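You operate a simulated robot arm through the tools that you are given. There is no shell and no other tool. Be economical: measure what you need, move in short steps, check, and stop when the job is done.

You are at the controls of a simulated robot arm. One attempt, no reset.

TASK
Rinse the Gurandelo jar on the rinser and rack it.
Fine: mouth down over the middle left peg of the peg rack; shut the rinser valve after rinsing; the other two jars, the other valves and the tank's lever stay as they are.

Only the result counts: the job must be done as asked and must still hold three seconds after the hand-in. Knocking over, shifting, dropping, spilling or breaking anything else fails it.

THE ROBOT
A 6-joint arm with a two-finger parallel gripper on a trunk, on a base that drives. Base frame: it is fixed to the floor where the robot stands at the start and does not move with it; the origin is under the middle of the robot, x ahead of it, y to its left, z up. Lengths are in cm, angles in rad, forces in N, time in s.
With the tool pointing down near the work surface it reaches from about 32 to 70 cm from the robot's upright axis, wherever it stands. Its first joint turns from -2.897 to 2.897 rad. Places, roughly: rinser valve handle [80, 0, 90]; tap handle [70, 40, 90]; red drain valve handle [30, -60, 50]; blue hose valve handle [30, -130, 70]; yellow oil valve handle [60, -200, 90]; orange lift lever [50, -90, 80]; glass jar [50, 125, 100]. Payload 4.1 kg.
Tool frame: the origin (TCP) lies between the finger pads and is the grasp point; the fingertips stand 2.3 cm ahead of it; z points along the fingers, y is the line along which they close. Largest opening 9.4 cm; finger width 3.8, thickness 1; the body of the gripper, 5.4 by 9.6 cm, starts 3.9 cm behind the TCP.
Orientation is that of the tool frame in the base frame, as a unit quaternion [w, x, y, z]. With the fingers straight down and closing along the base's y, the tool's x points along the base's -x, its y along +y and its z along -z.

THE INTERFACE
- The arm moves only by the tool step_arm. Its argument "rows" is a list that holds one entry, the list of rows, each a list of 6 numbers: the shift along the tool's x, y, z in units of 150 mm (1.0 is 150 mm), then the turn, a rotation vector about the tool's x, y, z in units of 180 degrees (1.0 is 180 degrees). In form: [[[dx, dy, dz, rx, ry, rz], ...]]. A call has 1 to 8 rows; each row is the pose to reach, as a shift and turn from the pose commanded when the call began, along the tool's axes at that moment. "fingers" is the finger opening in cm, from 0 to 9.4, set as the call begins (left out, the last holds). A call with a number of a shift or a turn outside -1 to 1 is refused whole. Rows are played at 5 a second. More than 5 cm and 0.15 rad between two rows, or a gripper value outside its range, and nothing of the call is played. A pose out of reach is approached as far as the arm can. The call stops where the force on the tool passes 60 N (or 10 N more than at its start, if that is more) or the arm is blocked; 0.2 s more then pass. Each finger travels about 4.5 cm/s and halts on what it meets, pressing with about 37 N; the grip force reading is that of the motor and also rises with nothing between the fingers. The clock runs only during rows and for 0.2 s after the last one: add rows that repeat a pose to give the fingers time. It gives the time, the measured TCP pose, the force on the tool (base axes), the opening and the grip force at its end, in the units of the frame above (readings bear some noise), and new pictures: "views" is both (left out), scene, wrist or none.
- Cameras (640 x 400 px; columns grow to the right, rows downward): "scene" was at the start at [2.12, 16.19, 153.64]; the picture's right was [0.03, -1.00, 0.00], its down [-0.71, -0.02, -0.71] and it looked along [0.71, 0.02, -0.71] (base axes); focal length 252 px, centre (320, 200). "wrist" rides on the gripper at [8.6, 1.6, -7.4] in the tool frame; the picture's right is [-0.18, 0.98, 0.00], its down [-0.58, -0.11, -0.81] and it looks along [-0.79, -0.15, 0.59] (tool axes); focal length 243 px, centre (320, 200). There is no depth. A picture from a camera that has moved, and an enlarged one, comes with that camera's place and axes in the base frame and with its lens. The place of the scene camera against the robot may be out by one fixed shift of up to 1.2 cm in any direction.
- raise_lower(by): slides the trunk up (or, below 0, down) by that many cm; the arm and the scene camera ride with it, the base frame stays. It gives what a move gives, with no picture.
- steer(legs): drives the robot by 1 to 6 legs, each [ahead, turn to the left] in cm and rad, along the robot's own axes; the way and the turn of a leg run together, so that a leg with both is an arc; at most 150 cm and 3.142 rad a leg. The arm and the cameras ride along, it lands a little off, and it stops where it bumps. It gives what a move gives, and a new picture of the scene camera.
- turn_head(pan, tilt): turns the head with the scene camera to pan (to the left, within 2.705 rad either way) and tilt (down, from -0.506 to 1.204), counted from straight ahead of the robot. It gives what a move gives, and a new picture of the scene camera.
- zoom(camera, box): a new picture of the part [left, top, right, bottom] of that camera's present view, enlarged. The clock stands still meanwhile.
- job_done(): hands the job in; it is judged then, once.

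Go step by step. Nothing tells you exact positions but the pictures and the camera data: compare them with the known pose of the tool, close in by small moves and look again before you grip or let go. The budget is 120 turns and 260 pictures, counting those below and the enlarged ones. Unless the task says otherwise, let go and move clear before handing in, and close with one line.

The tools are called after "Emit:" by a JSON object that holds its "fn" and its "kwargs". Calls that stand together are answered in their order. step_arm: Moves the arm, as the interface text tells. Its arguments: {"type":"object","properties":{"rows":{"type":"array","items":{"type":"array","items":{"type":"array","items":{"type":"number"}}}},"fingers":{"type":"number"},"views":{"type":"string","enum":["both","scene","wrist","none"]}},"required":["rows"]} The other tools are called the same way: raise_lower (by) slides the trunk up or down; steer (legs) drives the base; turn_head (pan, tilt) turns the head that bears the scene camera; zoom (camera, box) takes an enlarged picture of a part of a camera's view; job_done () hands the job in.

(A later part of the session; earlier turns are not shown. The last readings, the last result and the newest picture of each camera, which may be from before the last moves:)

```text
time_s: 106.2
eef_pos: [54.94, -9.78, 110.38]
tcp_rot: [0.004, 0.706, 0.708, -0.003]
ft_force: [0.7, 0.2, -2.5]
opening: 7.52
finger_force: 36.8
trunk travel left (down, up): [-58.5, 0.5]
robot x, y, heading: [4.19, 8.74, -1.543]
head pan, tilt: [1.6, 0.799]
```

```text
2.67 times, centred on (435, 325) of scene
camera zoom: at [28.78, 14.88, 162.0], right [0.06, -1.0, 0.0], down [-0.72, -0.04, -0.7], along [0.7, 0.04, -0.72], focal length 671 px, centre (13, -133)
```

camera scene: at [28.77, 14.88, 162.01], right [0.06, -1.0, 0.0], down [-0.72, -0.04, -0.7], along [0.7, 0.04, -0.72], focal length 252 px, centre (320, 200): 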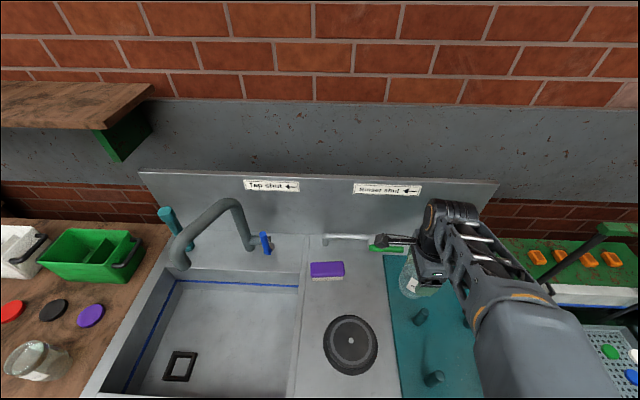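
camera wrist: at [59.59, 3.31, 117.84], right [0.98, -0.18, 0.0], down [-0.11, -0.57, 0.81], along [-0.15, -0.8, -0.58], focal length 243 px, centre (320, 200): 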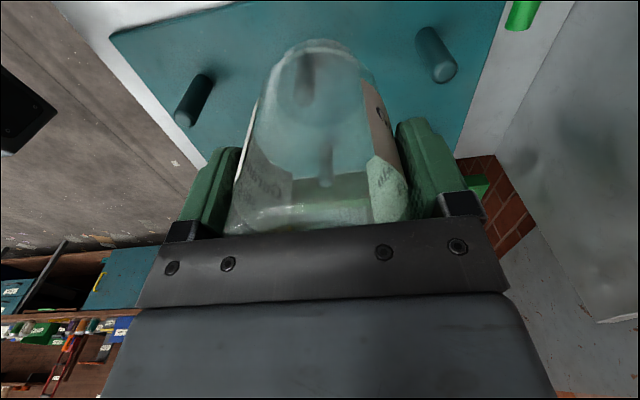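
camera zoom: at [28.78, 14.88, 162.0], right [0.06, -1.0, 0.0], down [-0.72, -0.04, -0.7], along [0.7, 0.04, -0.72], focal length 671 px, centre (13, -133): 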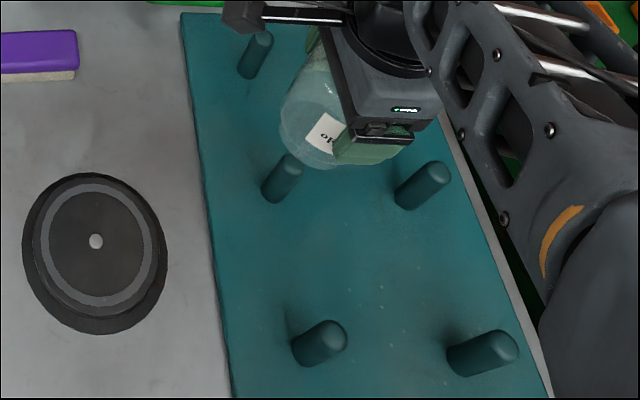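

Peg tip triangulated at [55.0,-12.4,91.2]; jar mouth centre at [54.9,-10.05]. Shift -2.3 in y and check before lowering.

Emit:
{"fn": "step_arm", "kwargs": {"rows": [[[-0.08, 0.005, 0, 0, 0, 0], [-0.155, 0.008, 0, 0, 0, 0], [-0.155, 0.008, 0.1, 0, 0, 0], [-0.155, 0.008, 0.2, 0, 0, 0], [-0.155, 0.008, 0.2, 0, 0, 0]]], "views": "none"}}

Emit:
{"fn": "zoom", "kwargs": {"camera": "wrist", "box": [200, 0, 440, 150]}}

Emit:
{"fn": "zoom", "kwargs": {"camera": "scene", "box": [370, 250, 500, 400]}}

```text
time_s: 107.4
eef_pos: [55.19, -12.15, 107.44]
tcp_rot: [0.004, 0.706, 0.708, -0.003]
ft_force: [0.5, 0.2, -2.9]
opening: 7.5
finger_force: 37.2
trunk travel left (down, up): [-58.5, 0.5]
robot x, y, heading: [4.38, 8.42, -1.543]
head pan, tilt: [1.6, 0.799]
```

```text
2.67 times, centred on (320, 75) of wrist
camera zoom: at [56.81, -3.49, 114.81], right [0.98, -0.18, 0.0], down [-0.11, -0.57, 0.81], along [-0.15, -0.8, -0.58], focal length 647 px, centre (320, 533)
```

zoom: 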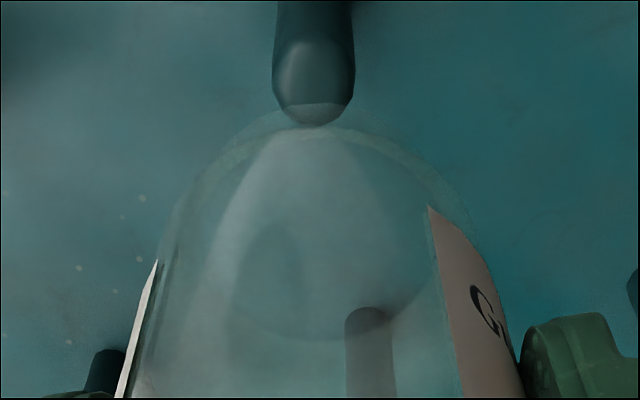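

```text
2.67 times, centred on (435, 325) of scene
camera zoom: at [28.77, 14.88, 162.01], right [0.06, -1.0, 0.0], down [-0.72, -0.04, -0.7], along [0.7, 0.04, -0.72], focal length 671 px, centre (13, -133)
```

zoom: 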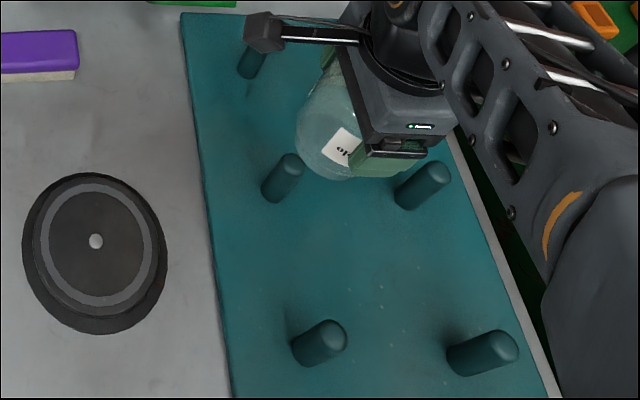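

Estimates agree within ~1 cm. Lower until the mouth is just above the peg tip, where parallax vanishes, and compare.

Emit:
{"fn": "step_arm", "kwargs": {"rows": [[[0, 0, 0.12, 0, 0, 0], [0, 0, 0.25, 0, 0, 0], [0, 0, 0.35, 0, 0, 0], [0, 0, 0.35, 0, 0, 0]]], "views": "none"}}

Emit:
{"fn": "zoom", "kwargs": {"camera": "wrist", "box": [200, 0, 440, 150]}}

Emit:
{"fn": "zoom", "kwargs": {"camera": "scene", "box": [390, 260, 490, 350]}}

```text
time_s: 108.4
eef_pos: [55.16, -12.24, 102.35]
tcp_rot: [0.003, 0.707, 0.708, -0.003]
ft_force: [-0.1, 0.1, -1.7]
opening: 7.52
finger_force: 37.2
trunk travel left (down, up): [-58.5, 0.5]
robot x, y, heading: [4.22, 8.42, -1.541]
head pan, tilt: [1.6, 0.799]
```

```text
2.67 times, centred on (320, 75) of wrist
camera zoom: at [56.81, -3.61, 109.58], right [0.98, -0.18, 0.0], down [-0.11, -0.57, 0.81], along [-0.15, -0.8, -0.58], focal length 647 px, centre (320, 533)
```

zoom: 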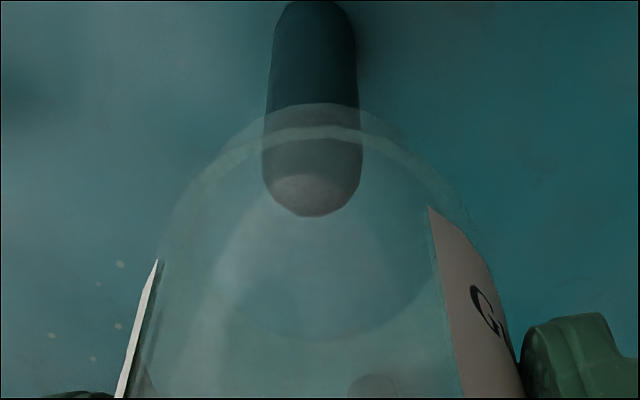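

```text
4.44 times, centred on (440, 305) of scene
camera zoom: at [28.77, 14.88, 162.01], right [0.06, -1.0, 0.0], down [-0.72, -0.04, -0.7], along [0.7, 0.04, -0.72], focal length 1118 px, centre (-213, -267)
```

zoom: 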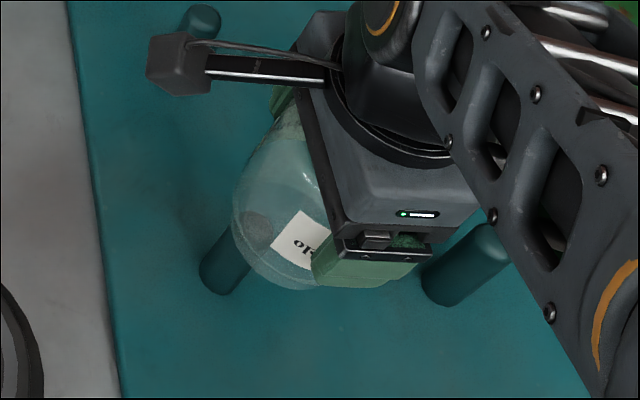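

Emit:
{"fn": "zoom", "kwargs": {"camera": "scene", "box": [430, 280, 480, 330]}}

Emit:
{"fn": "step_arm", "kwargs": {"rows": [[[0, 0, 0, 0, 0, 0]]], "views": "wrist"}}

```text
8.00 times, centred on (455, 305) of scene
camera zoom: at [28.77, 14.88, 162.01], right [0.06, -1.0, 0.0], down [-0.72, -0.04, -0.7], along [0.7, 0.04, -0.72], focal length 2012 px, centre (-760, -640)
```

zoom: 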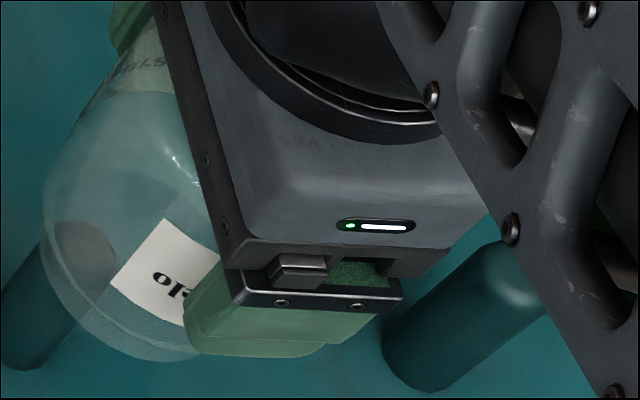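

```text
time_s: 108.8
eef_pos: [55.16, -12.26, 102.23]
tcp_rot: [0.003, 0.706, 0.708, -0.004]
ft_force: [0.4, 0.2, -2.6]
opening: 7.53
finger_force: 37.1
trunk travel left (down, up): [-58.5, 0.5]
robot x, y, heading: [4.31, 8.67, -1.542]
head pan, tilt: [1.6, 0.799]
camera wrist: at [56.81, -3.61, 109.6], right [0.98, -0.18, 0.0], down [-0.11, -0.57, 0.81], along [-0.15, -0.8, -0.58], focal length 243 px, centre (320, 200)
```

wrist: 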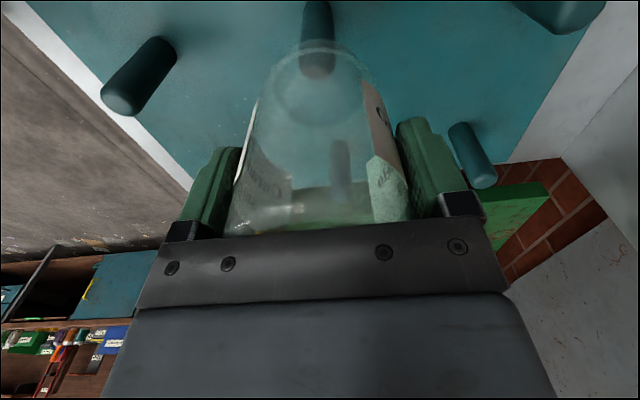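

Combining wrist and scene rays gives the peg at [55.3,-10.9] with tip z≈94.5 — so the jar should go ~1.5 cm in +y. Raise 3 cm, shift, and verify.

Emit:
{"fn": "step_arm", "kwargs": {"rows": [[[0, 0, -0.1, 0, 0, 0], [0, 0, -0.2, 0, 0, 0], [0.1, 0.015, -0.2, 0, 0, 0], [0.1, 0.015, -0.2, 0, 0, 0]]], "views": "none"}}

Emit:
{"fn": "zoom", "kwargs": {"camera": "wrist", "box": [200, 0, 440, 150]}}

Emit:
{"fn": "zoom", "kwargs": {"camera": "scene", "box": [400, 260, 480, 330]}}

```text
time_s: 109.8
eef_pos: [55.26, -10.64, 105.35]
tcp_rot: [0.003, 0.706, 0.708, -0.003]
ft_force: [0.3, 0.2, -1.4]
opening: 7.54
finger_force: 36.9
trunk travel left (down, up): [-58.5, 0.5]
robot x, y, heading: [4.52, 8.79, -1.543]
head pan, tilt: [1.6, 0.799]
```

```text
2.67 times, centred on (320, 75) of wrist
camera zoom: at [57.02, -2.0, 112.68], right [0.98, -0.18, 0.0], down [-0.11, -0.57, 0.81], along [-0.15, -0.8, -0.58], focal length 647 px, centre (320, 533)
```

zoom: 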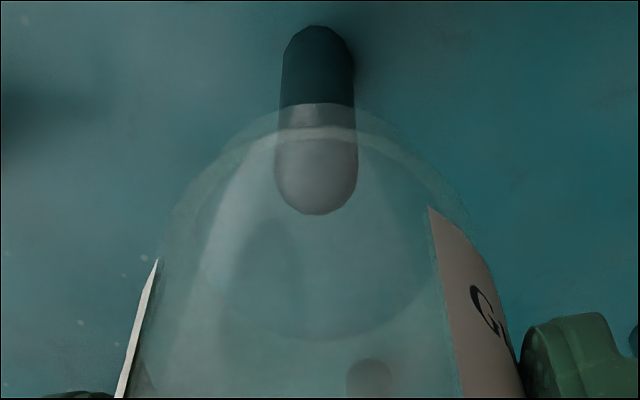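

```text
5.71 times, centred on (440, 295) of scene
camera zoom: at [28.77, 14.88, 162.01], right [0.06, -1.0, 0.0], down [-0.72, -0.04, -0.7], along [0.7, 0.04, -0.72], focal length 1438 px, centre (-366, -343)
```

zoom: 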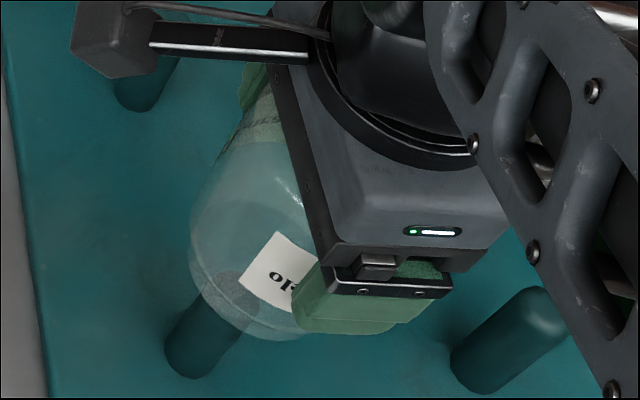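

Now wrist and scene both put the mouth over the peg within ~4 mm. Lower onto the peg carefully.

Emit:
{"fn": "step_arm", "kwargs": {"rows": [[[0.005, 0, 0.06, 0, 0, 0], [0.005, 0, 0.12, 0, 0, 0], [0.005, 0, 0.18, 0, 0, 0], [0.005, 0, 0.24, 0, 0, 0], [0.005, 0, 0.3, 0, 0, 0], [0.005, 0, 0.36, 0, 0, 0]]], "views": "wrist"}}

Emit:
{"fn": "zoom", "kwargs": {"camera": "scene", "box": [400, 260, 480, 330]}}

Emit:
{"fn": "zoom", "kwargs": {"camera": "wrist", "box": [200, 0, 440, 150]}}

```text
time_s: 111.2
eef_pos: [55.24, -10.55, 99.93]
tcp_rot: [0.003, 0.706, 0.708, -0.003]
ft_force: [0.0, -0.4, -2.0]
opening: 7.52
finger_force: 37.4
trunk travel left (down, up): [-58.5, 0.5]
robot x, y, heading: [4.11, 8.95, -1.544]
head pan, tilt: [1.6, 0.799]
camera wrist: at [57.04, -1.89, 107.28], right [0.98, -0.18, 0.0], down [-0.11, -0.57, 0.81], along [-0.15, -0.8, -0.58], focal length 243 px, centre (320, 200)
```

wrist: 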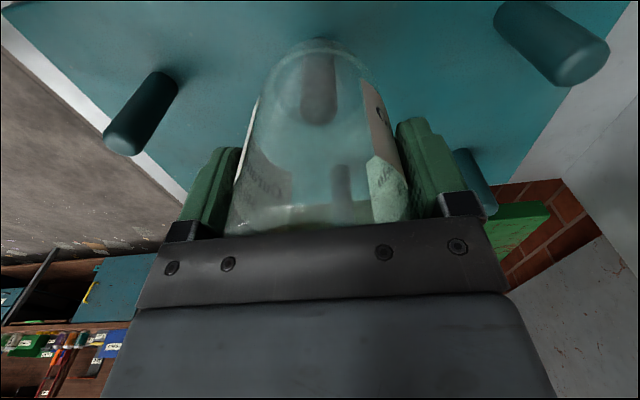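

```text
5.71 times, centred on (440, 295) of scene
camera zoom: at [28.78, 14.88, 162.01], right [0.06, -1.0, 0.0], down [-0.72, -0.04, -0.7], along [0.7, 0.04, -0.72], focal length 1438 px, centre (-366, -343)
```

zoom: 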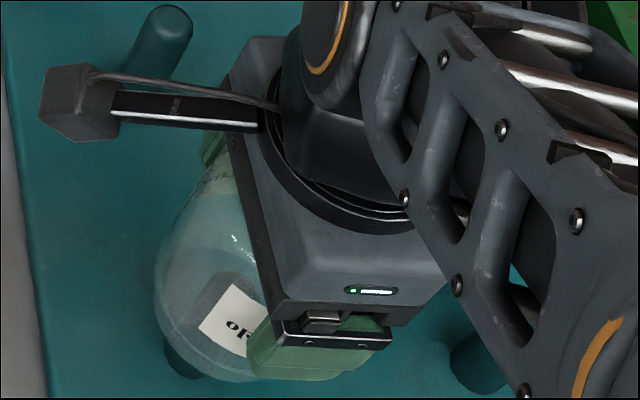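

```text
2.67 times, centred on (320, 75) of wrist
camera zoom: at [57.04, -1.89, 107.28], right [0.98, -0.18, 0.0], down [-0.11, -0.57, 0.81], along [-0.15, -0.8, -0.58], focal length 647 px, centre (320, 533)
```

zoom: 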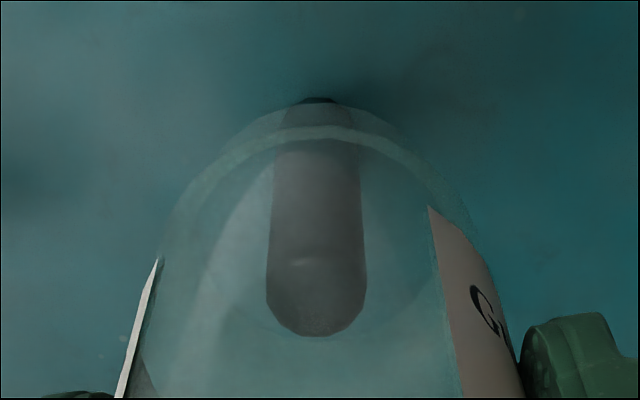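

The peg is inside the jar with no contact. Continue down to the plate in small steps.

Emit:
{"fn": "step_arm", "kwargs": {"rows": [[[0, 0, 0.06, 0, 0, 0], [0, 0, 0.12, 0, 0, 0], [0, 0, 0.18, 0, 0, 0], [0, 0, 0.24, 0, 0, 0], [0, 0, 0.3, 0, 0, 0], [0, 0, 0.34, 0, 0, 0]]], "views": "none"}}

Emit:
{"fn": "zoom", "kwargs": {"camera": "wrist", "box": [200, 0, 440, 150]}}

```text
time_s: 112.6
eef_pos: [55.3, -10.67, 94.75]
tcp_rot: [0.003, 0.706, 0.708, -0.003]
ft_force: [-0.5, 0.5, -2.9]
opening: 7.51
finger_force: 36.9
trunk travel left (down, up): [-58.5, 0.5]
robot x, y, heading: [4.16, 8.62, -1.546]
head pan, tilt: [1.6, 0.799]
```

```text
2.67 times, centred on (320, 75) of wrist
camera zoom: at [56.97, -2.03, 102.12], right [0.98, -0.18, 0.0], down [-0.11, -0.57, 0.81], along [-0.15, -0.8, -0.58], focal length 647 px, centre (320, 533)
```

zoom: 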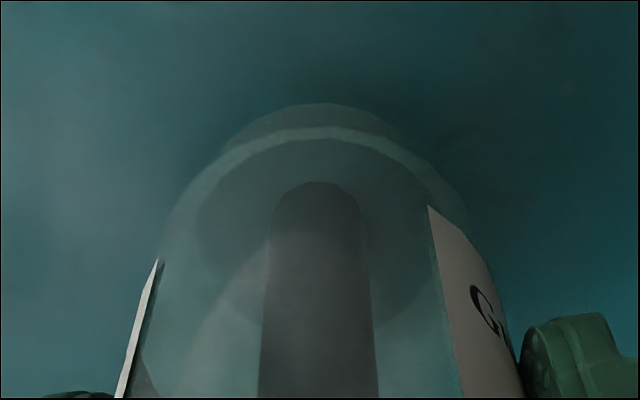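

Emit:
{"fn": "step_arm", "kwargs": {"rows": [[[0, 0, 0.025, 0, 0, 0], [0, 0, 0.05, 0, 0, 0], [0, 0, 0.075, 0, 0, 0], [0, 0, 0.1, 0, 0, 0]]], "views": "none"}}

Emit:
{"fn": "step_arm", "kwargs": {"rows": [[[0, 0, 0.02, 0, 0, 0], [0, 0, 0.04, 0, 0, 0], [0, 0, 0.06, 0, 0, 0]]], "views": "none"}}

```text
time_s: 113.5
eef_pos: [55.76, -10.78, 94.44]
tcp_rot: [0.011, 0.707, 0.707, 0.001]
ft_force: [-4.5, 0.6, 26.5]
opening: 7.54
finger_force: 37.2
trunk travel left (down, up): [-58.5, 0.5]
robot x, y, heading: [4.09, 8.81, -1.545]
head pan, tilt: [1.6, 0.799]
stopped in row 4: the force on the tool passed its limit (the readings are from after the stop); the commanded pose is now the measured one
```

```text
time_s: 114.1
eef_pos: [55.99, -10.82, 94.57]
tcp_rot: [0.015, 0.707, 0.707, 0.004]
ft_force: [-3.4, 0.2, 24.1]
opening: 7.52
finger_force: 36.8
trunk travel left (down, up): [-58.5, 0.5]
robot x, y, heading: [4.48, 8.74, -1.546]
head pan, tilt: [1.6, 0.799]
stopped in row 2: the force on the tool passed its limit (the readings are from after the stop); the commanded pose is now the measured one
```

Contact at TCP z≈94.5. I'll ease off slightly and inspect.

Emit:
{"fn": "step_arm", "kwargs": {"rows": [[[0, -0.03, -0.02, -0.005, 0, 0], [0, -0.04, -0.04, -0.008, 0, 0], [0, -0.04, -0.04, -0.008, 0, 0]]], "views": "both"}}

Emit:
{"fn": "zoom", "kwargs": {"camera": "scene", "box": [380, 250, 500, 350]}}

Emit:
{"fn": "zoom", "kwargs": {"camera": "wrist", "box": [200, 0, 440, 230]}}

```text
time_s: 114.9
eef_pos: [55.23, -10.75, 94.56]
tcp_rot: [0.02, 0.707, 0.707, 0.009]
ft_force: [-0.5, 0.8, 0.0]
opening: 7.53
finger_force: 37.0
trunk travel left (down, up): [-58.5, 0.5]
robot x, y, heading: [4.4, 8.97, -1.546]
head pan, tilt: [1.6, 0.799]
camera scene: at [28.76, 14.86, 161.98], right [0.06, -1.0, 0.0], down [-0.72, -0.04, -0.7], along [0.7, 0.04, -0.72], focal length 252 px, centre (320, 200)
camera wrist: at [56.58, -2.03, 102.03], right [0.98, -0.18, 0.04], down [-0.14, -0.57, 0.81], along [-0.12, -0.8, -0.59], focal length 243 px, centre (320, 200)
```

scene: 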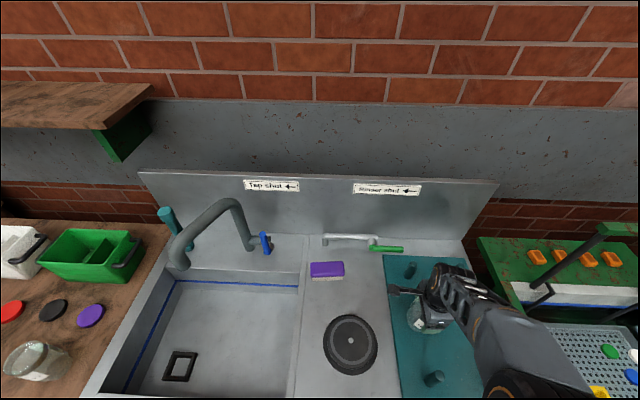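
wrist: 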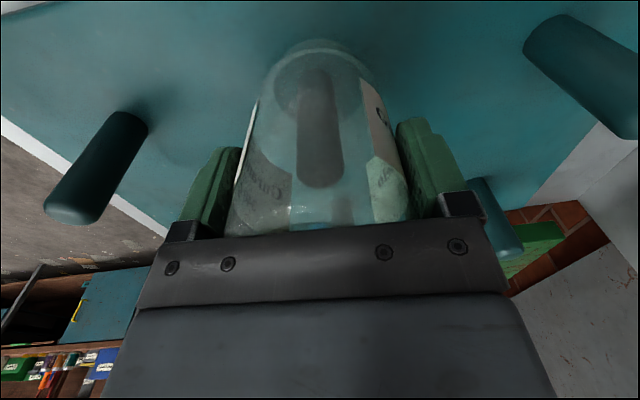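

```text
4.00 times, centred on (440, 300) of scene
camera zoom: at [28.76, 14.86, 161.98], right [0.06, -1.0, 0.0], down [-0.72, -0.04, -0.7], along [0.7, 0.04, -0.72], focal length 1006 px, centre (-160, -200)
```

zoom: 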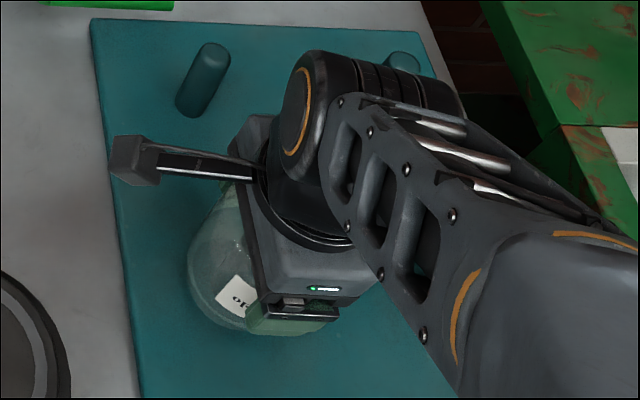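

```text
1.74 times, centred on (320, 115) of wrist
camera zoom: at [56.58, -2.03, 102.03], right [0.98, -0.18, 0.04], down [-0.14, -0.57, 0.81], along [-0.12, -0.8, -0.59], focal length 422 px, centre (320, 348)
```

zoom: 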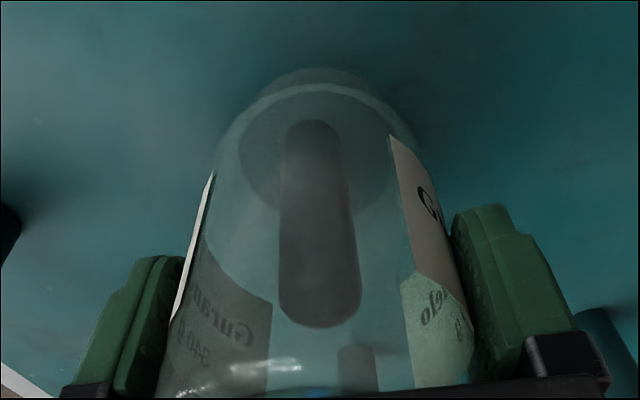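

The peg is fully inside and the mouth is at the plate. I'll undo the slight tilt, then settle and release.

Emit:
{"fn": "step_arm", "kwargs": {"rows": [[[0, 0, -0.015, 0.007, 0, 0], [0, 0, -0.015, 0.013, 0, 0], [0, 0, -0.005, 0.013, 0, 0], [0, 0, 0, 0.013, 0, 0]]], "views": "none"}}

Emit:
{"fn": "step_arm", "kwargs": {"rows": [[[0, 0, 0.01, 0, 0, 0], [0, 0, 0.01, 0, 0, 0]]], "views": "none"}}

```text
time_s: 115.9
eef_pos: [55.32, -10.83, 94.73]
tcp_rot: [0.007, 0.707, 0.707, -0.004]
ft_force: [-0.1, -0.5, -2.7]
opening: 7.53
finger_force: 37.2
trunk travel left (down, up): [-58.5, 0.5]
robot x, y, heading: [3.98, 8.62, -1.545]
head pan, tilt: [1.6, 0.799]
```

```text
time_s: 116.5
eef_pos: [55.33, -10.69, 94.54]
tcp_rot: [0.007, 0.707, 0.707, -0.003]
ft_force: [-0.3, -0.4, -2.0]
opening: 7.52
finger_force: 36.9
trunk travel left (down, up): [-58.5, 0.5]
robot x, y, heading: [4.05, 8.8, -1.547]
head pan, tilt: [1.6, 0.799]
```

Emit:
{"fn": "step_arm", "kwargs": {"rows": [[[0, 0, 0.01, 0, 0, 0], [0, 0, 0.02, 0, 0, 0], [0, 0, 0.02, 0, 0, 0]]], "views": "none"}}

```text
time_s: 117.3
eef_pos: [55.49, -10.76, 94.54]
tcp_rot: [0.008, 0.708, 0.707, -0.003]
ft_force: [-1.7, 1.1, 14.5]
opening: 7.54
finger_force: 36.5
trunk travel left (down, up): [-58.5, 0.5]
robot x, y, heading: [4.33, 9.12, -1.546]
head pan, tilt: [1.6, 0.799]
```

The jar rests on the plate (14 N). Release and lift off.

Emit:
{"fn": "step_arm", "kwargs": {"rows": [[[0, 0, -0.01, 0, 0, 0], [0, 0, -0.01, 0, 0, 0], [0, 0, -0.01, 0, 0, 0], [0, 0, -0.01, 0, 0, 0], [0, 0, -0.01, 0, 0, 0]]], "fingers": 9.4, "views": "wrist"}}

Emit:
{"fn": "step_arm", "kwargs": {"rows": [[[0, 0, -0.05, 0, 0, 0], [0, 0, -0.15, 0, 0, 0], [0, 0, -0.4, 0, 0, 0], [0, 0, -0.7, 0, 0, 0], [0, 0, -1.0, 0, 0, 0]]], "views": "both"}}

Emit:
{"fn": "zoom", "kwargs": {"camera": "scene", "box": [370, 230, 500, 360]}}

```text
time_s: 118.5
eef_pos: [55.38, -10.81, 94.49]
tcp_rot: [0.008, 0.707, 0.707, -0.004]
ft_force: [1.5, 0.0, 11.3]
opening: 9.39
finger_force: 0.0
trunk travel left (down, up): [-58.5, 0.5]
robot x, y, heading: [4.53, 8.83, -1.546]
head pan, tilt: [1.6, 0.799]
camera wrist: at [56.98, -2.12, 101.9], right [0.98, -0.18, 0.01], down [-0.11, -0.57, 0.81], along [-0.14, -0.8, -0.58], focal length 243 px, centre (320, 200)
```

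wrist: 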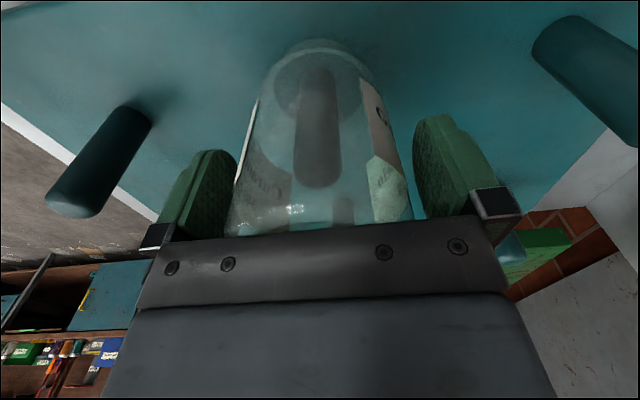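

```text
time_s: 119.7
eef_pos: [55.09, -10.33, 109.5]
tcp_rot: [0.007, 0.707, 0.707, -0.003]
ft_force: [0.0, 0.4, -0.7]
opening: 9.4
finger_force: 0.0
trunk travel left (down, up): [-58.5, 0.5]
robot x, y, heading: [3.77, 8.84, -1.547]
head pan, tilt: [1.6, 0.799]
camera scene: at [28.72, 14.88, 162.01], right [0.06, -1.0, 0.0], down [-0.72, -0.04, -0.7], along [0.7, 0.04, -0.72], focal length 252 px, centre (320, 200)
camera wrist: at [56.64, -1.66, 116.92], right [0.98, -0.18, 0.01], down [-0.11, -0.57, 0.81], along [-0.14, -0.8, -0.58], focal length 243 px, centre (320, 200)
```

scene: 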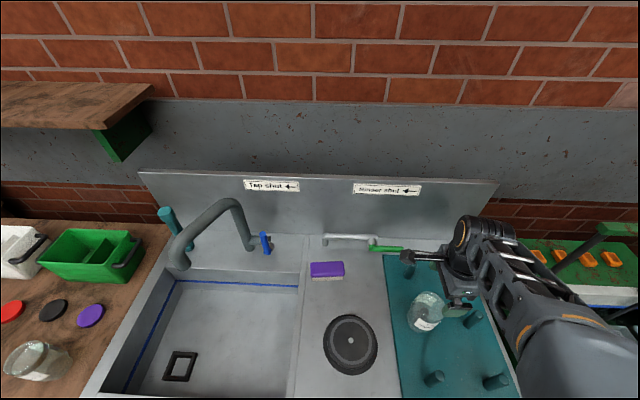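
wrist: 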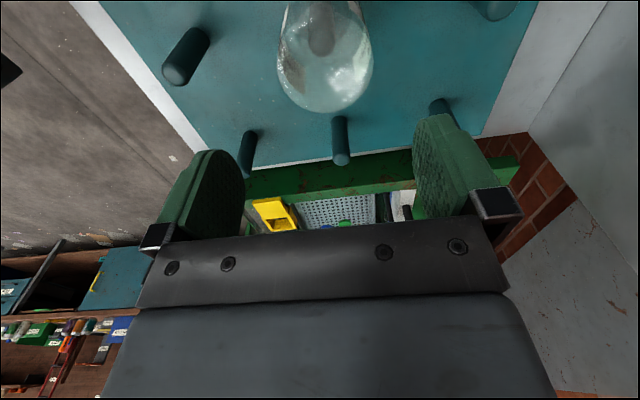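

```text
3.08 times, centred on (435, 295) of scene
camera zoom: at [28.72, 14.88, 162.01], right [0.06, -1.0, 0.0], down [-0.72, -0.04, -0.7], along [0.7, 0.04, -0.72], focal length 774 px, centre (-34, -92)
```

zoom: 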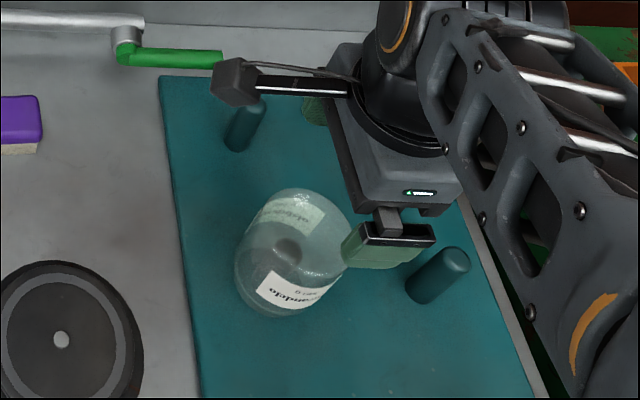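

The jar is racked on the middle-left peg. Now to shut the valve: I'll close the fingers, shift the hand +y, and move the base to y≈-4.

Emit:
{"fn": "step_arm", "kwargs": {"rows": [[[0.2, 0, -0.1, 0, 0, 0], [0.4, 0, -0.2, 0, 0, 0], [0.6, 0, -0.2, 0, 0, 0], [0.8, 0, -0.2, 0, 0, 0], [0.8, 0, -0.2, 0, 0, 0]]], "fingers": 0, "views": "none"}}

Emit:
{"fn": "steer", "kwargs": {"legs": [[7, 0.12], [7, -0.12]]}}

```text
time_s: 120.9
eef_pos: [55.25, 1.58, 112.31]
tcp_rot: [0.007, 0.707, 0.707, -0.004]
ft_force: [0.7, 0.0, 0.1]
opening: 0.0
finger_force: 13.5
trunk travel left (down, up): [-58.5, 0.5]
robot x, y, heading: [4.08, 8.89, -1.545]
head pan, tilt: [1.6, 0.799]
```

```text
time_s: 122.5
eef_pos: [56.5, -12.62, 112.18]
tcp_rot: [0.008, 0.708, 0.706, -0.004]
ft_force: [1.0, -0.7, 0.2]
opening: 0.0
finger_force: 37.0
trunk travel left (down, up): [-58.5, 0.5]
robot x, y, heading: [5.38, -5.11, -1.544]
head pan, tilt: [1.6, 0.799]
camera scene: at [29.99, 0.66, 162.02], right [0.05, -1.0, 0.0], down [-0.72, -0.04, -0.7], along [0.7, 0.04, -0.72], focal length 252 px, centre (320, 200)
```

scene: 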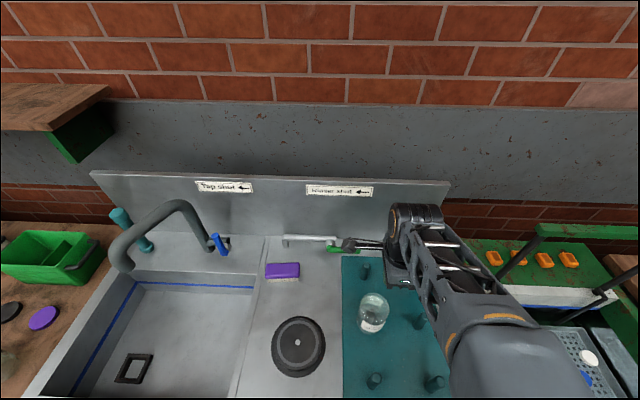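

Emit:
{"fn": "step_arm", "kwargs": {"rows": [[[0.1, 0.1, 0, -0.028, 0, 0], [0.2, 0.2, 0, -0.056, 0, 0], [0.3, 0.35, 0.05, -0.084, 0, 0], [0.4, 0.5, 0.1, -0.112, 0, 0], [0.5, 0.63, 0.18, -0.14, 0, 0], [0.54, 0.767, 0.27, -0.165, 0, 0], [0.54, 0.767, 0.27, -0.165, 0, 0]]], "views": "both"}}

Emit:
{"fn": "zoom", "kwargs": {"camera": "scene", "box": [270, 200, 430, 320]}}

```text
time_s: 124.1
eef_pos: [68.12, -4.42, 108.2]
tcp_rot: [0.189, 0.682, 0.684, 0.178]
ft_force: [-0.6, 0.6, -0.5]
opening: 0.0
finger_force: 37.2
trunk travel left (down, up): [-58.5, 0.5]
robot x, y, heading: [5.43, -5.42, -1.545]
head pan, tilt: [1.6, 0.799]
camera scene: at [29.99, 0.83, 162.01], right [0.05, -1.0, 0.0], down [-0.72, -0.04, -0.7], along [0.7, 0.04, -0.72], focal length 252 px, centre (320, 200)
camera wrist: at [65.75, 4.24, 115.27], right [0.85, -0.18, 0.5], down [-0.5, -0.57, 0.65], along [0.17, -0.8, -0.57], focal length 243 px, centre (320, 200)
```

scene: 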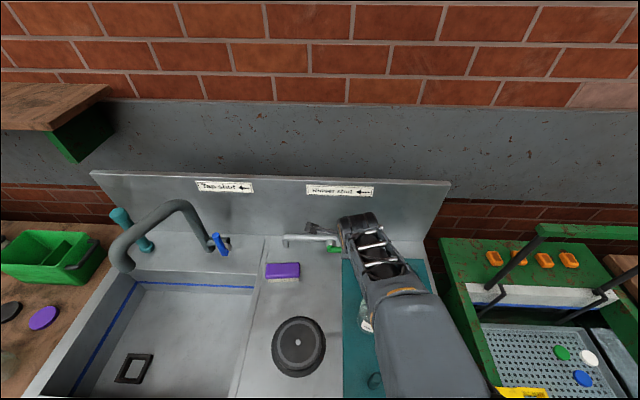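
wrist: 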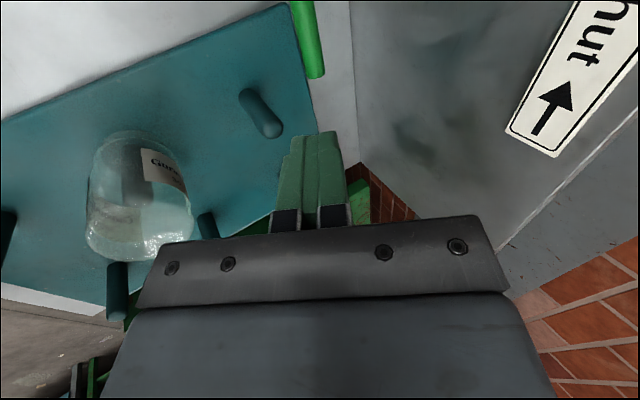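

```text
3.33 times, centred on (350, 260) of scene
camera zoom: at [29.99, 0.83, 162.01], right [0.05, -1.0, 0.0], down [-0.72, -0.04, -0.7], along [0.7, 0.04, -0.72], focal length 838 px, centre (220, 0)
```

zoom: 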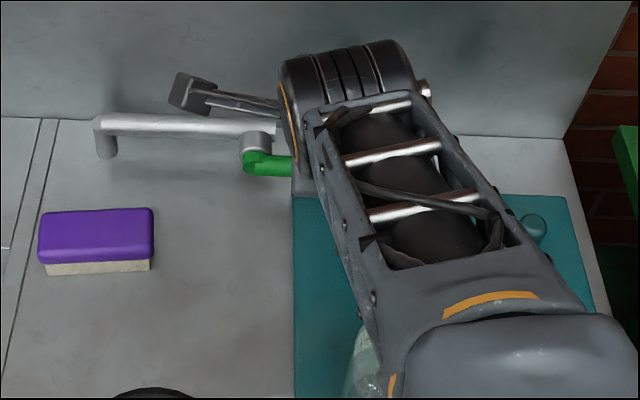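

Lever tip at [77,-9.4,90]. I'll descend in front of it, then hook under at y≈-4.3.

Emit:
{"fn": "step_arm", "kwargs": {"rows": [[[0, -0.07, 0.25, 0, 0, 0], [0, -0.14, 0.5, 0, 0, 0], [0, -0.2, 0.75, 0, 0, 0], [0, -0.269, 1.0, 0, 0, 0], [0, -0.269, 1.0, 0, 0, 0]]], "views": "wrist"}}

```text
time_s: 125.3
eef_pos: [72.19, -4.91, 93.2]
tcp_rot: [0.188, 0.682, 0.684, 0.177]
ft_force: [-0.9, 0.3, 0.2]
opening: 0.0
finger_force: 36.9
trunk travel left (down, up): [-58.5, 0.5]
robot x, y, heading: [5.12, -5.19, -1.546]
head pan, tilt: [1.6, 0.799]
camera wrist: at [69.8, 3.89, 100.34], right [0.85, -0.18, 0.49], down [-0.5, -0.57, 0.65], along [0.17, -0.8, -0.57], focal length 243 px, centre (320, 200)
```

wrist: 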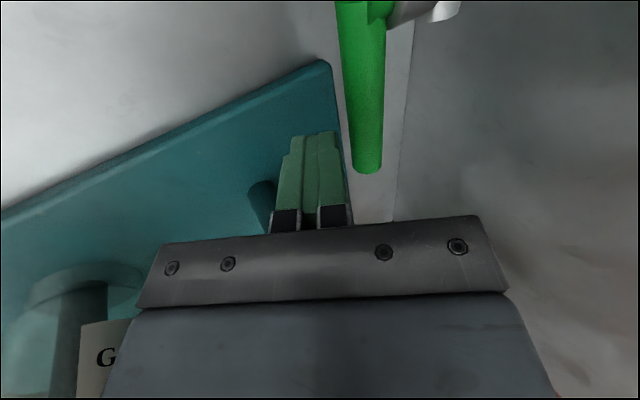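

The stick is in front of and below-ready for the lever. Descend the rest.

Emit:
{"fn": "step_arm", "kwargs": {"rows": [[[0.02, -0.03, 0.1, 0, 0, 0], [0.03, -0.05, 0.2, 0, 0, 0], [0.03, -0.072, 0.297, 0, 0, 0], [0.03, -0.072, 0.297, 0, 0, 0]]], "views": "wrist"}}

```text
time_s: 126.3
eef_pos: [73.47, -4.18, 88.8]
tcp_rot: [0.189, 0.682, 0.684, 0.178]
ft_force: [-3.3, 0.3, 8.1]
opening: 0.0
finger_force: 36.9
trunk travel left (down, up): [-58.5, 0.5]
robot x, y, heading: [5.57, -5.0, -1.547]
head pan, tilt: [1.6, 0.799]
camera wrist: at [71.02, 4.4, 96.04], right [0.85, -0.18, 0.5], down [-0.5, -0.57, 0.65], along [0.17, -0.8, -0.57], focal length 243 px, centre (320, 200)
```

wrist: 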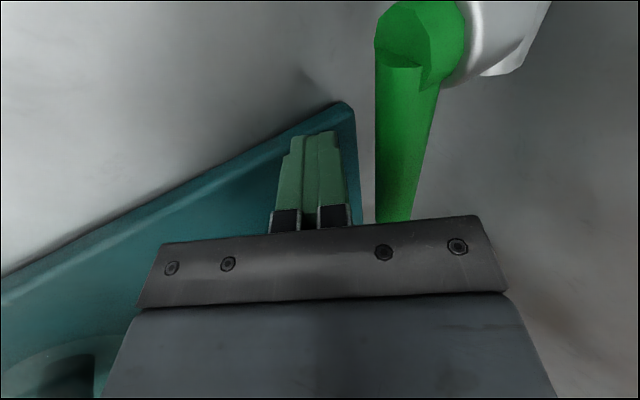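

Fingertips just brush the rack plate; lift 5 mm, then move forward to hook under the lever.

Emit:
{"fn": "step_arm", "kwargs": {"rows": [[[0, 0.017, -0.03, 0, 0, 0], [0, 0.017, -0.03, 0, 0, 0]]], "views": "none"}}

Emit:
{"fn": "step_arm", "kwargs": {"rows": [[[0, 0.04, 0.025, 0, 0, 0], [0, 0.08, 0.05, 0, 0, 0], [0, 0.115, 0.07, 0, 0, 0], [0, 0.115, 0.07, 0, 0, 0]]], "views": "wrist"}}

```text
time_s: 126.9
eef_pos: [73.22, -4.38, 89.08]
tcp_rot: [0.188, 0.682, 0.684, 0.177]
ft_force: [0.5, 0.1, 0.1]
opening: 0.0
finger_force: 36.8
trunk travel left (down, up): [-58.5, 0.5]
robot x, y, heading: [5.58, -5.12, -1.548]
head pan, tilt: [1.6, 0.799]
```

```text
time_s: 127.9
eef_pos: [74.8, -4.25, 89.08]
tcp_rot: [0.187, 0.683, 0.684, 0.175]
ft_force: [-35.9, -1.6, -2.3]
opening: 0.01
finger_force: 36.9
trunk travel left (down, up): [-58.5, 0.5]
robot x, y, heading: [5.24, -5.02, -1.549]
head pan, tilt: [1.6, 0.799]
camera wrist: at [72.56, 4.33, 96.32], right [0.85, -0.18, 0.49], down [-0.49, -0.57, 0.66], along [0.16, -0.8, -0.57], focal length 243 px, centre (320, 200)
```

wrist: 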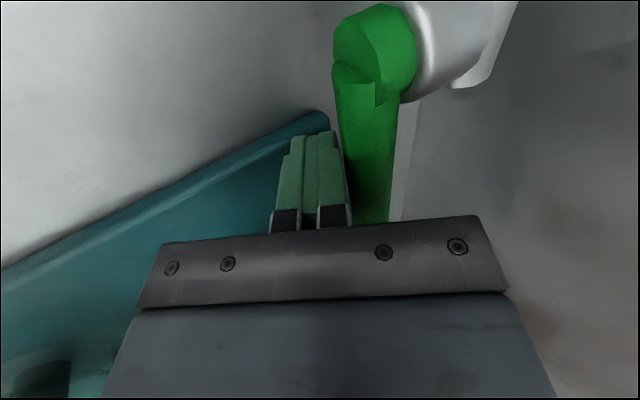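

Contact made (36 N along x). Ease back slightly and lift straight up.

Emit:
{"fn": "step_arm", "kwargs": {"rows": [[[0, -0.029, -0.017, 0, 0, 0], [0, -0.012, -0.046, 0, 0, 0], [0, 0.004, -0.075, 0, 0, 0], [0, 0.02, -0.104, 0, 0, 0], [0, 0.037, -0.133, 0, 0, 0]]], "views": "wrist"}}

```text
time_s: 129.1
eef_pos: [74.73, -4.16, 91.26]
tcp_rot: [0.189, 0.681, 0.684, 0.178]
ft_force: [-14.2, 3.0, -11.7]
opening: 0.0
finger_force: 36.6
trunk travel left (down, up): [-58.5, 0.5]
robot x, y, heading: [5.27, -5.17, -1.542]
head pan, tilt: [1.6, 0.799]
camera wrist: at [72.39, 4.5, 98.41], right [0.85, -0.18, 0.49], down [-0.5, -0.57, 0.65], along [0.17, -0.8, -0.57], focal length 243 px, centre (320, 200)
```

wrist: 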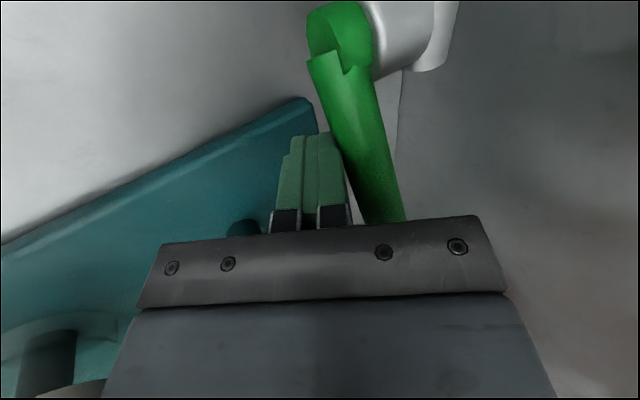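

The lever is rising. Continue up and begin shifting left.

Emit:
{"fn": "step_arm", "kwargs": {"rows": [[[0, 0.04, -0.055, 0, 0, 0], [0.01, 0.08, -0.11, 0, 0, 0], [0.03, 0.12, -0.165, 0, 0, 0], [0.06, 0.15, -0.2, 0, 0, 0], [0.1, 0.17, -0.23, 0, 0, 0]]], "views": "wrist"}}

```text
time_s: 130.3
eef_pos: [74.31, -3.68, 93.82]
tcp_rot: [0.181, 0.686, 0.686, 0.16]
ft_force: [-4.9, -4.9, -0.3]
opening: 0.03
finger_force: 37.1
trunk travel left (down, up): [-58.5, 0.5]
robot x, y, heading: [5.4, -5.49, -1.559]
head pan, tilt: [1.6, 0.799]
stopped in row 5: the force on the tool passed its limit (the readings are from after the stop); the commanded pose is now the measured one
camera wrist: at [72.48, 5.08, 101.07], right [0.87, -0.18, 0.46], down [-0.48, -0.56, 0.68], along [0.14, -0.81, -0.57], focal length 243 px, centre (320, 200)
```

wrist: 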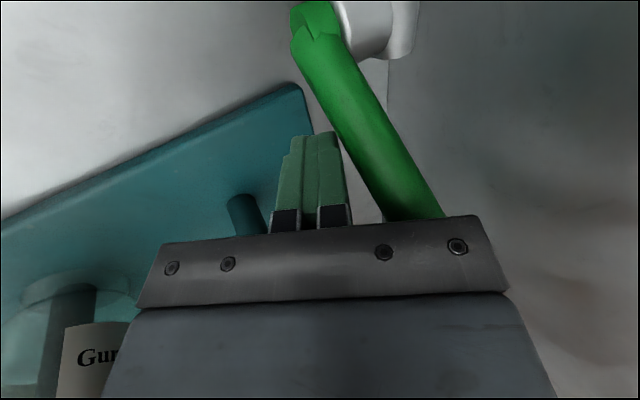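

Lever is now ~45° up. Retreat, go round to its right side, and push it left to upright.

Emit:
{"fn": "step_arm", "kwargs": {"rows": [[[0, -0.1, -0.1, 0, 0, 0], [0, -0.204, -0.184, 0, 0, 0], [-0.15, -0.16, -0.27, 0, 0, 0], [-0.335, -0.11, -0.36, 0, 0, 0], [-0.335, -0.11, -0.36, 0, 0, 0]]], "views": "both"}}

Emit:
{"fn": "zoom", "kwargs": {"camera": "scene", "box": [270, 200, 430, 320]}}

```text
time_s: 131.5
eef_pos: [70.44, -8.75, 98.01]
tcp_rot: [0.18, 0.687, 0.686, 0.161]
ft_force: [-0.1, -0.3, 0.0]
opening: 0.0
finger_force: 36.5
trunk travel left (down, up): [-58.5, 0.5]
robot x, y, heading: [5.35, -5.59, -1.553]
head pan, tilt: [1.6, 0.799]
camera scene: at [30.01, 0.6, 162.01], right [0.05, -1.0, 0.0], down [-0.72, -0.03, -0.7], along [0.7, 0.03, -0.72], focal length 252 px, centre (320, 200)
camera wrist: at [68.42, 0.09, 105.14], right [0.87, -0.18, 0.46], down [-0.48, -0.56, 0.68], along [0.14, -0.81, -0.57], focal length 243 px, centre (320, 200)
```

scene: 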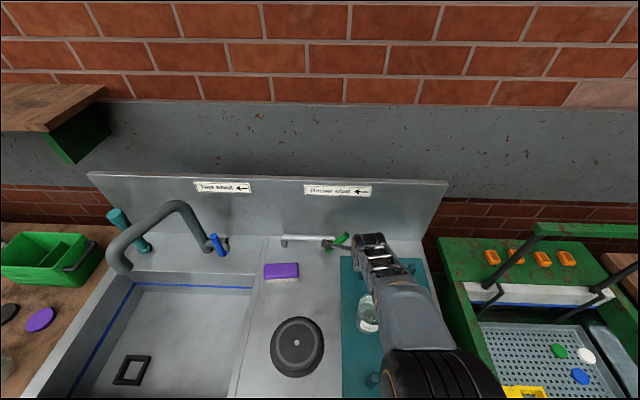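
wrist: 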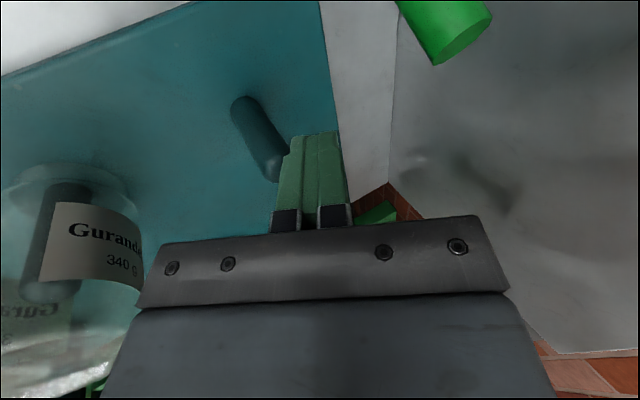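

```text
3.33 times, centred on (350, 260) of scene
camera zoom: at [30.01, 0.6, 162.01], right [0.05, -1.0, 0.0], down [-0.72, -0.03, -0.7], along [0.7, 0.03, -0.72], focal length 838 px, centre (220, 0)
```

zoom: 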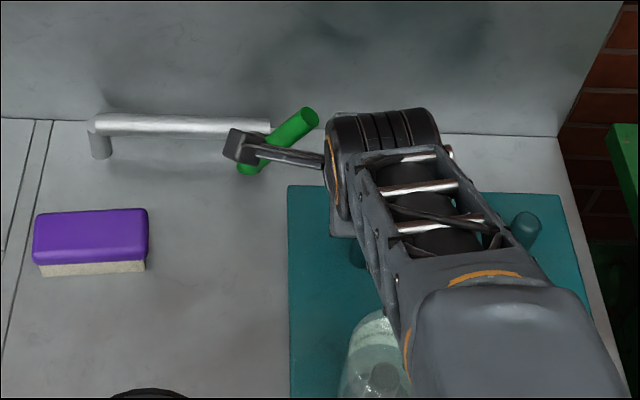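

Emit:
{"fn": "step_arm", "kwargs": {"rows": [[[0, 0.09, 0.09, 0, 0, 0], [0, 0.18, 0.17, 0, 0, 0], [0, 0.285, 0.26, 0, 0, 0], [0, 0.285, 0.26, 0, 0, 0]]], "views": "wrist"}}

```text
time_s: 132.5
eef_pos: [76.16, -8.73, 96.64]
tcp_rot: [0.179, 0.687, 0.685, 0.161]
ft_force: [0.6, 0.0, 0.4]
opening: 0.0
finger_force: 37.2
trunk travel left (down, up): [-58.5, 0.5]
robot x, y, heading: [5.14, -4.93, -1.555]
head pan, tilt: [1.6, 0.799]
camera wrist: at [74.09, 0.09, 103.84], right [0.87, -0.18, 0.46], down [-0.48, -0.56, 0.68], along [0.14, -0.81, -0.57], focal length 243 px, centre (320, 200)
```

wrist: 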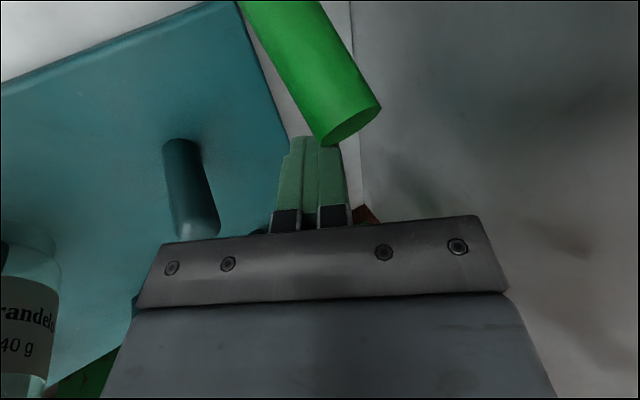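

The stick is to the right of the lever. Push it left to upright.

Emit:
{"fn": "step_arm", "kwargs": {"rows": [[[0.08, 0, 0, 0, 0, 0], [0.16, 0, 0, 0, 0, 0], [0.24, 0, 0, 0, 0, 0], [0.32, 0, 0, 0, 0, 0], [0.38, 0, 0, 0, 0, 0], [0.43, 0, 0, 0, 0, 0]]], "views": "both"}}

Emit:
{"fn": "zoom", "kwargs": {"camera": "scene", "box": [270, 200, 430, 320]}}

```text
time_s: 133.9
eef_pos: [75.99, -2.43, 96.29]
tcp_rot: [0.181, 0.688, 0.684, 0.161]
ft_force: [-2.5, -8.8, 2.2]
opening: 0.02
finger_force: 37.3
trunk travel left (down, up): [-58.5, 0.5]
robot x, y, heading: [5.58, -5.44, -1.556]
head pan, tilt: [1.6, 0.799]
camera scene: at [29.96, 0.42, 162.03], right [0.05, -1.0, 0.0], down [-0.72, -0.03, -0.7], along [0.7, 0.03, -0.72], focal length 252 px, centre (320, 200)
camera wrist: at [74.09, 6.28, 103.66], right [0.87, -0.18, 0.47], down [-0.48, -0.56, 0.67], along [0.14, -0.81, -0.57], focal length 243 px, centre (320, 200)
```

scene: 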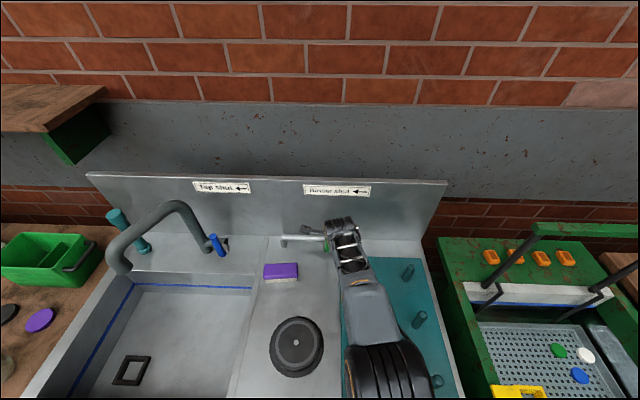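
wrist: 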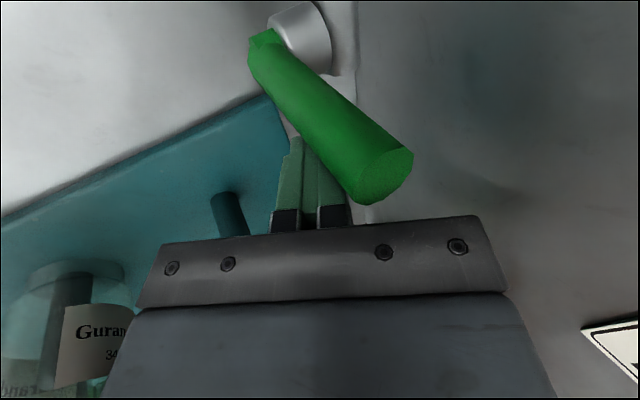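

```text
3.33 times, centred on (350, 260) of scene
camera zoom: at [29.96, 0.42, 162.03], right [0.05, -1.0, 0.0], down [-0.72, -0.03, -0.7], along [0.7, 0.03, -0.72], focal length 838 px, centre (220, 0)
```

zoom: 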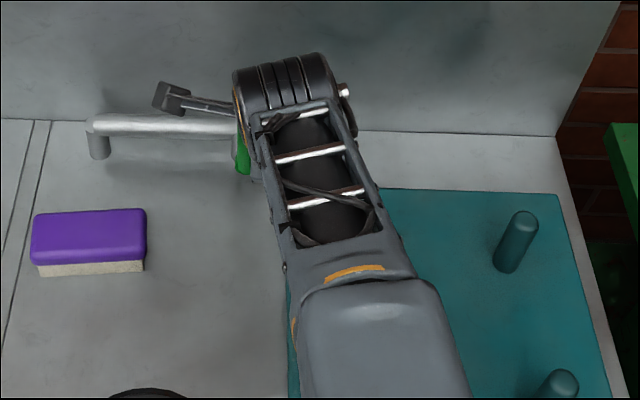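

The lever tip is back at [77,0.5,100] – upright. Press a bit more to seat it on its stop.

Emit:
{"fn": "step_arm", "kwargs": {"rows": [[[0.02, 0, 0, 0, 0, 0], [0.04, 0, 0, 0, 0, 0], [0.06, 0, 0, 0, 0, 0]]], "views": "none"}}

Emit:
{"fn": "step_arm", "kwargs": {"rows": [[[-0.1, 0, 0, 0, 0, 0], [-0.2, 0, 0, 0, 0, 0], [-0.3, -0.05, -0.2, 0, 0, 0], [-0.3, -0.15, -0.5, 0, 0, 0], [-0.3, -0.2, -0.8, 0, 0, 0]]], "views": "both"}}

Emit:
{"fn": "zoom", "kwargs": {"camera": "scene", "box": [250, 180, 410, 300]}}

```text
time_s: 134.7
eef_pos: [76.13, -2.33, 96.48]
tcp_rot: [0.181, 0.691, 0.681, 0.161]
ft_force: [-9.6, -41.8, 8.3]
opening: 0.01
finger_force: 36.9
trunk travel left (down, up): [-58.5, 0.5]
robot x, y, heading: [5.77, -5.48, -1.562]
head pan, tilt: [1.6, 0.799]
```

```text
time_s: 135.9
eef_pos: [67.68, -5.53, 105.61]
tcp_rot: [0.179, 0.687, 0.686, 0.162]
ft_force: [-0.4, -0.9, 0.6]
opening: 0.0
finger_force: 36.7
trunk travel left (down, up): [-58.5, 0.5]
robot x, y, heading: [5.09, -5.35, -1.554]
head pan, tilt: [1.6, 0.799]
camera scene: at [29.92, 0.62, 162.01], right [0.05, -1.0, 0.0], down [-0.72, -0.03, -0.7], along [0.7, 0.03, -0.72], focal length 252 px, centre (320, 200)
camera wrist: at [65.88, 3.18, 112.84], right [0.87, -0.18, 0.47], down [-0.48, -0.56, 0.68], along [0.14, -0.81, -0.57], focal length 243 px, centre (320, 200)
```

scene: 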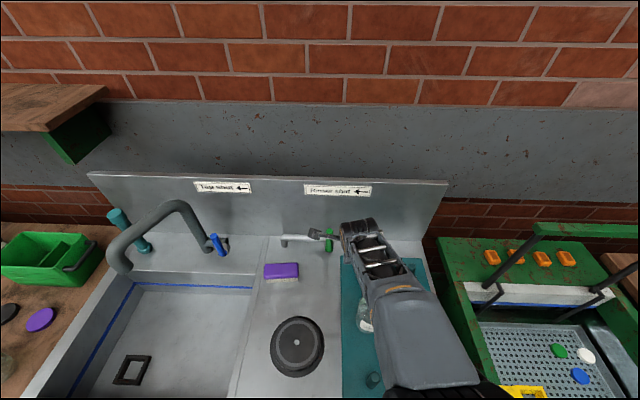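
wrist: 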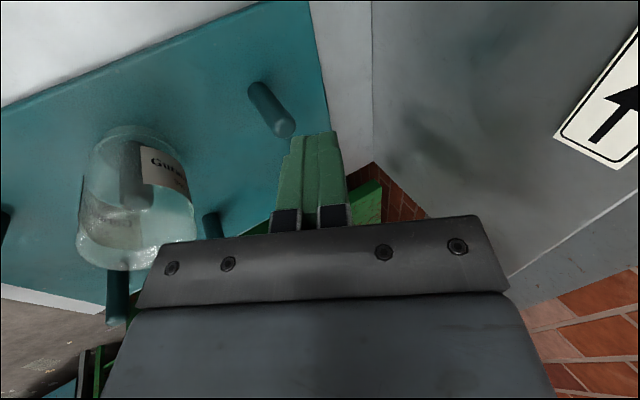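

```text
3.33 times, centred on (330, 240) of scene
camera zoom: at [29.92, 0.62, 162.01], right [0.05, -1.0, 0.0], down [-0.72, -0.03, -0.7], along [0.7, 0.03, -0.72], focal length 838 px, centre (287, 67)
```

zoom: 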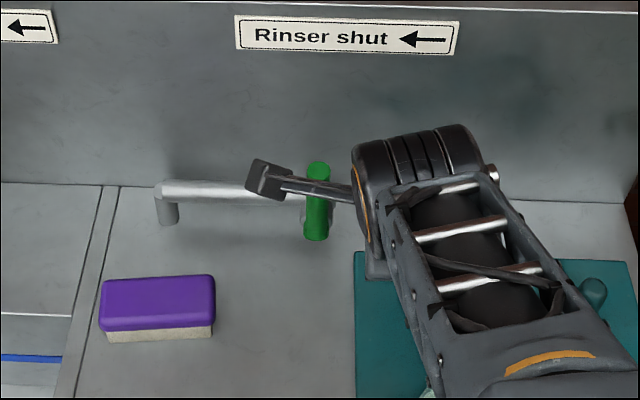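

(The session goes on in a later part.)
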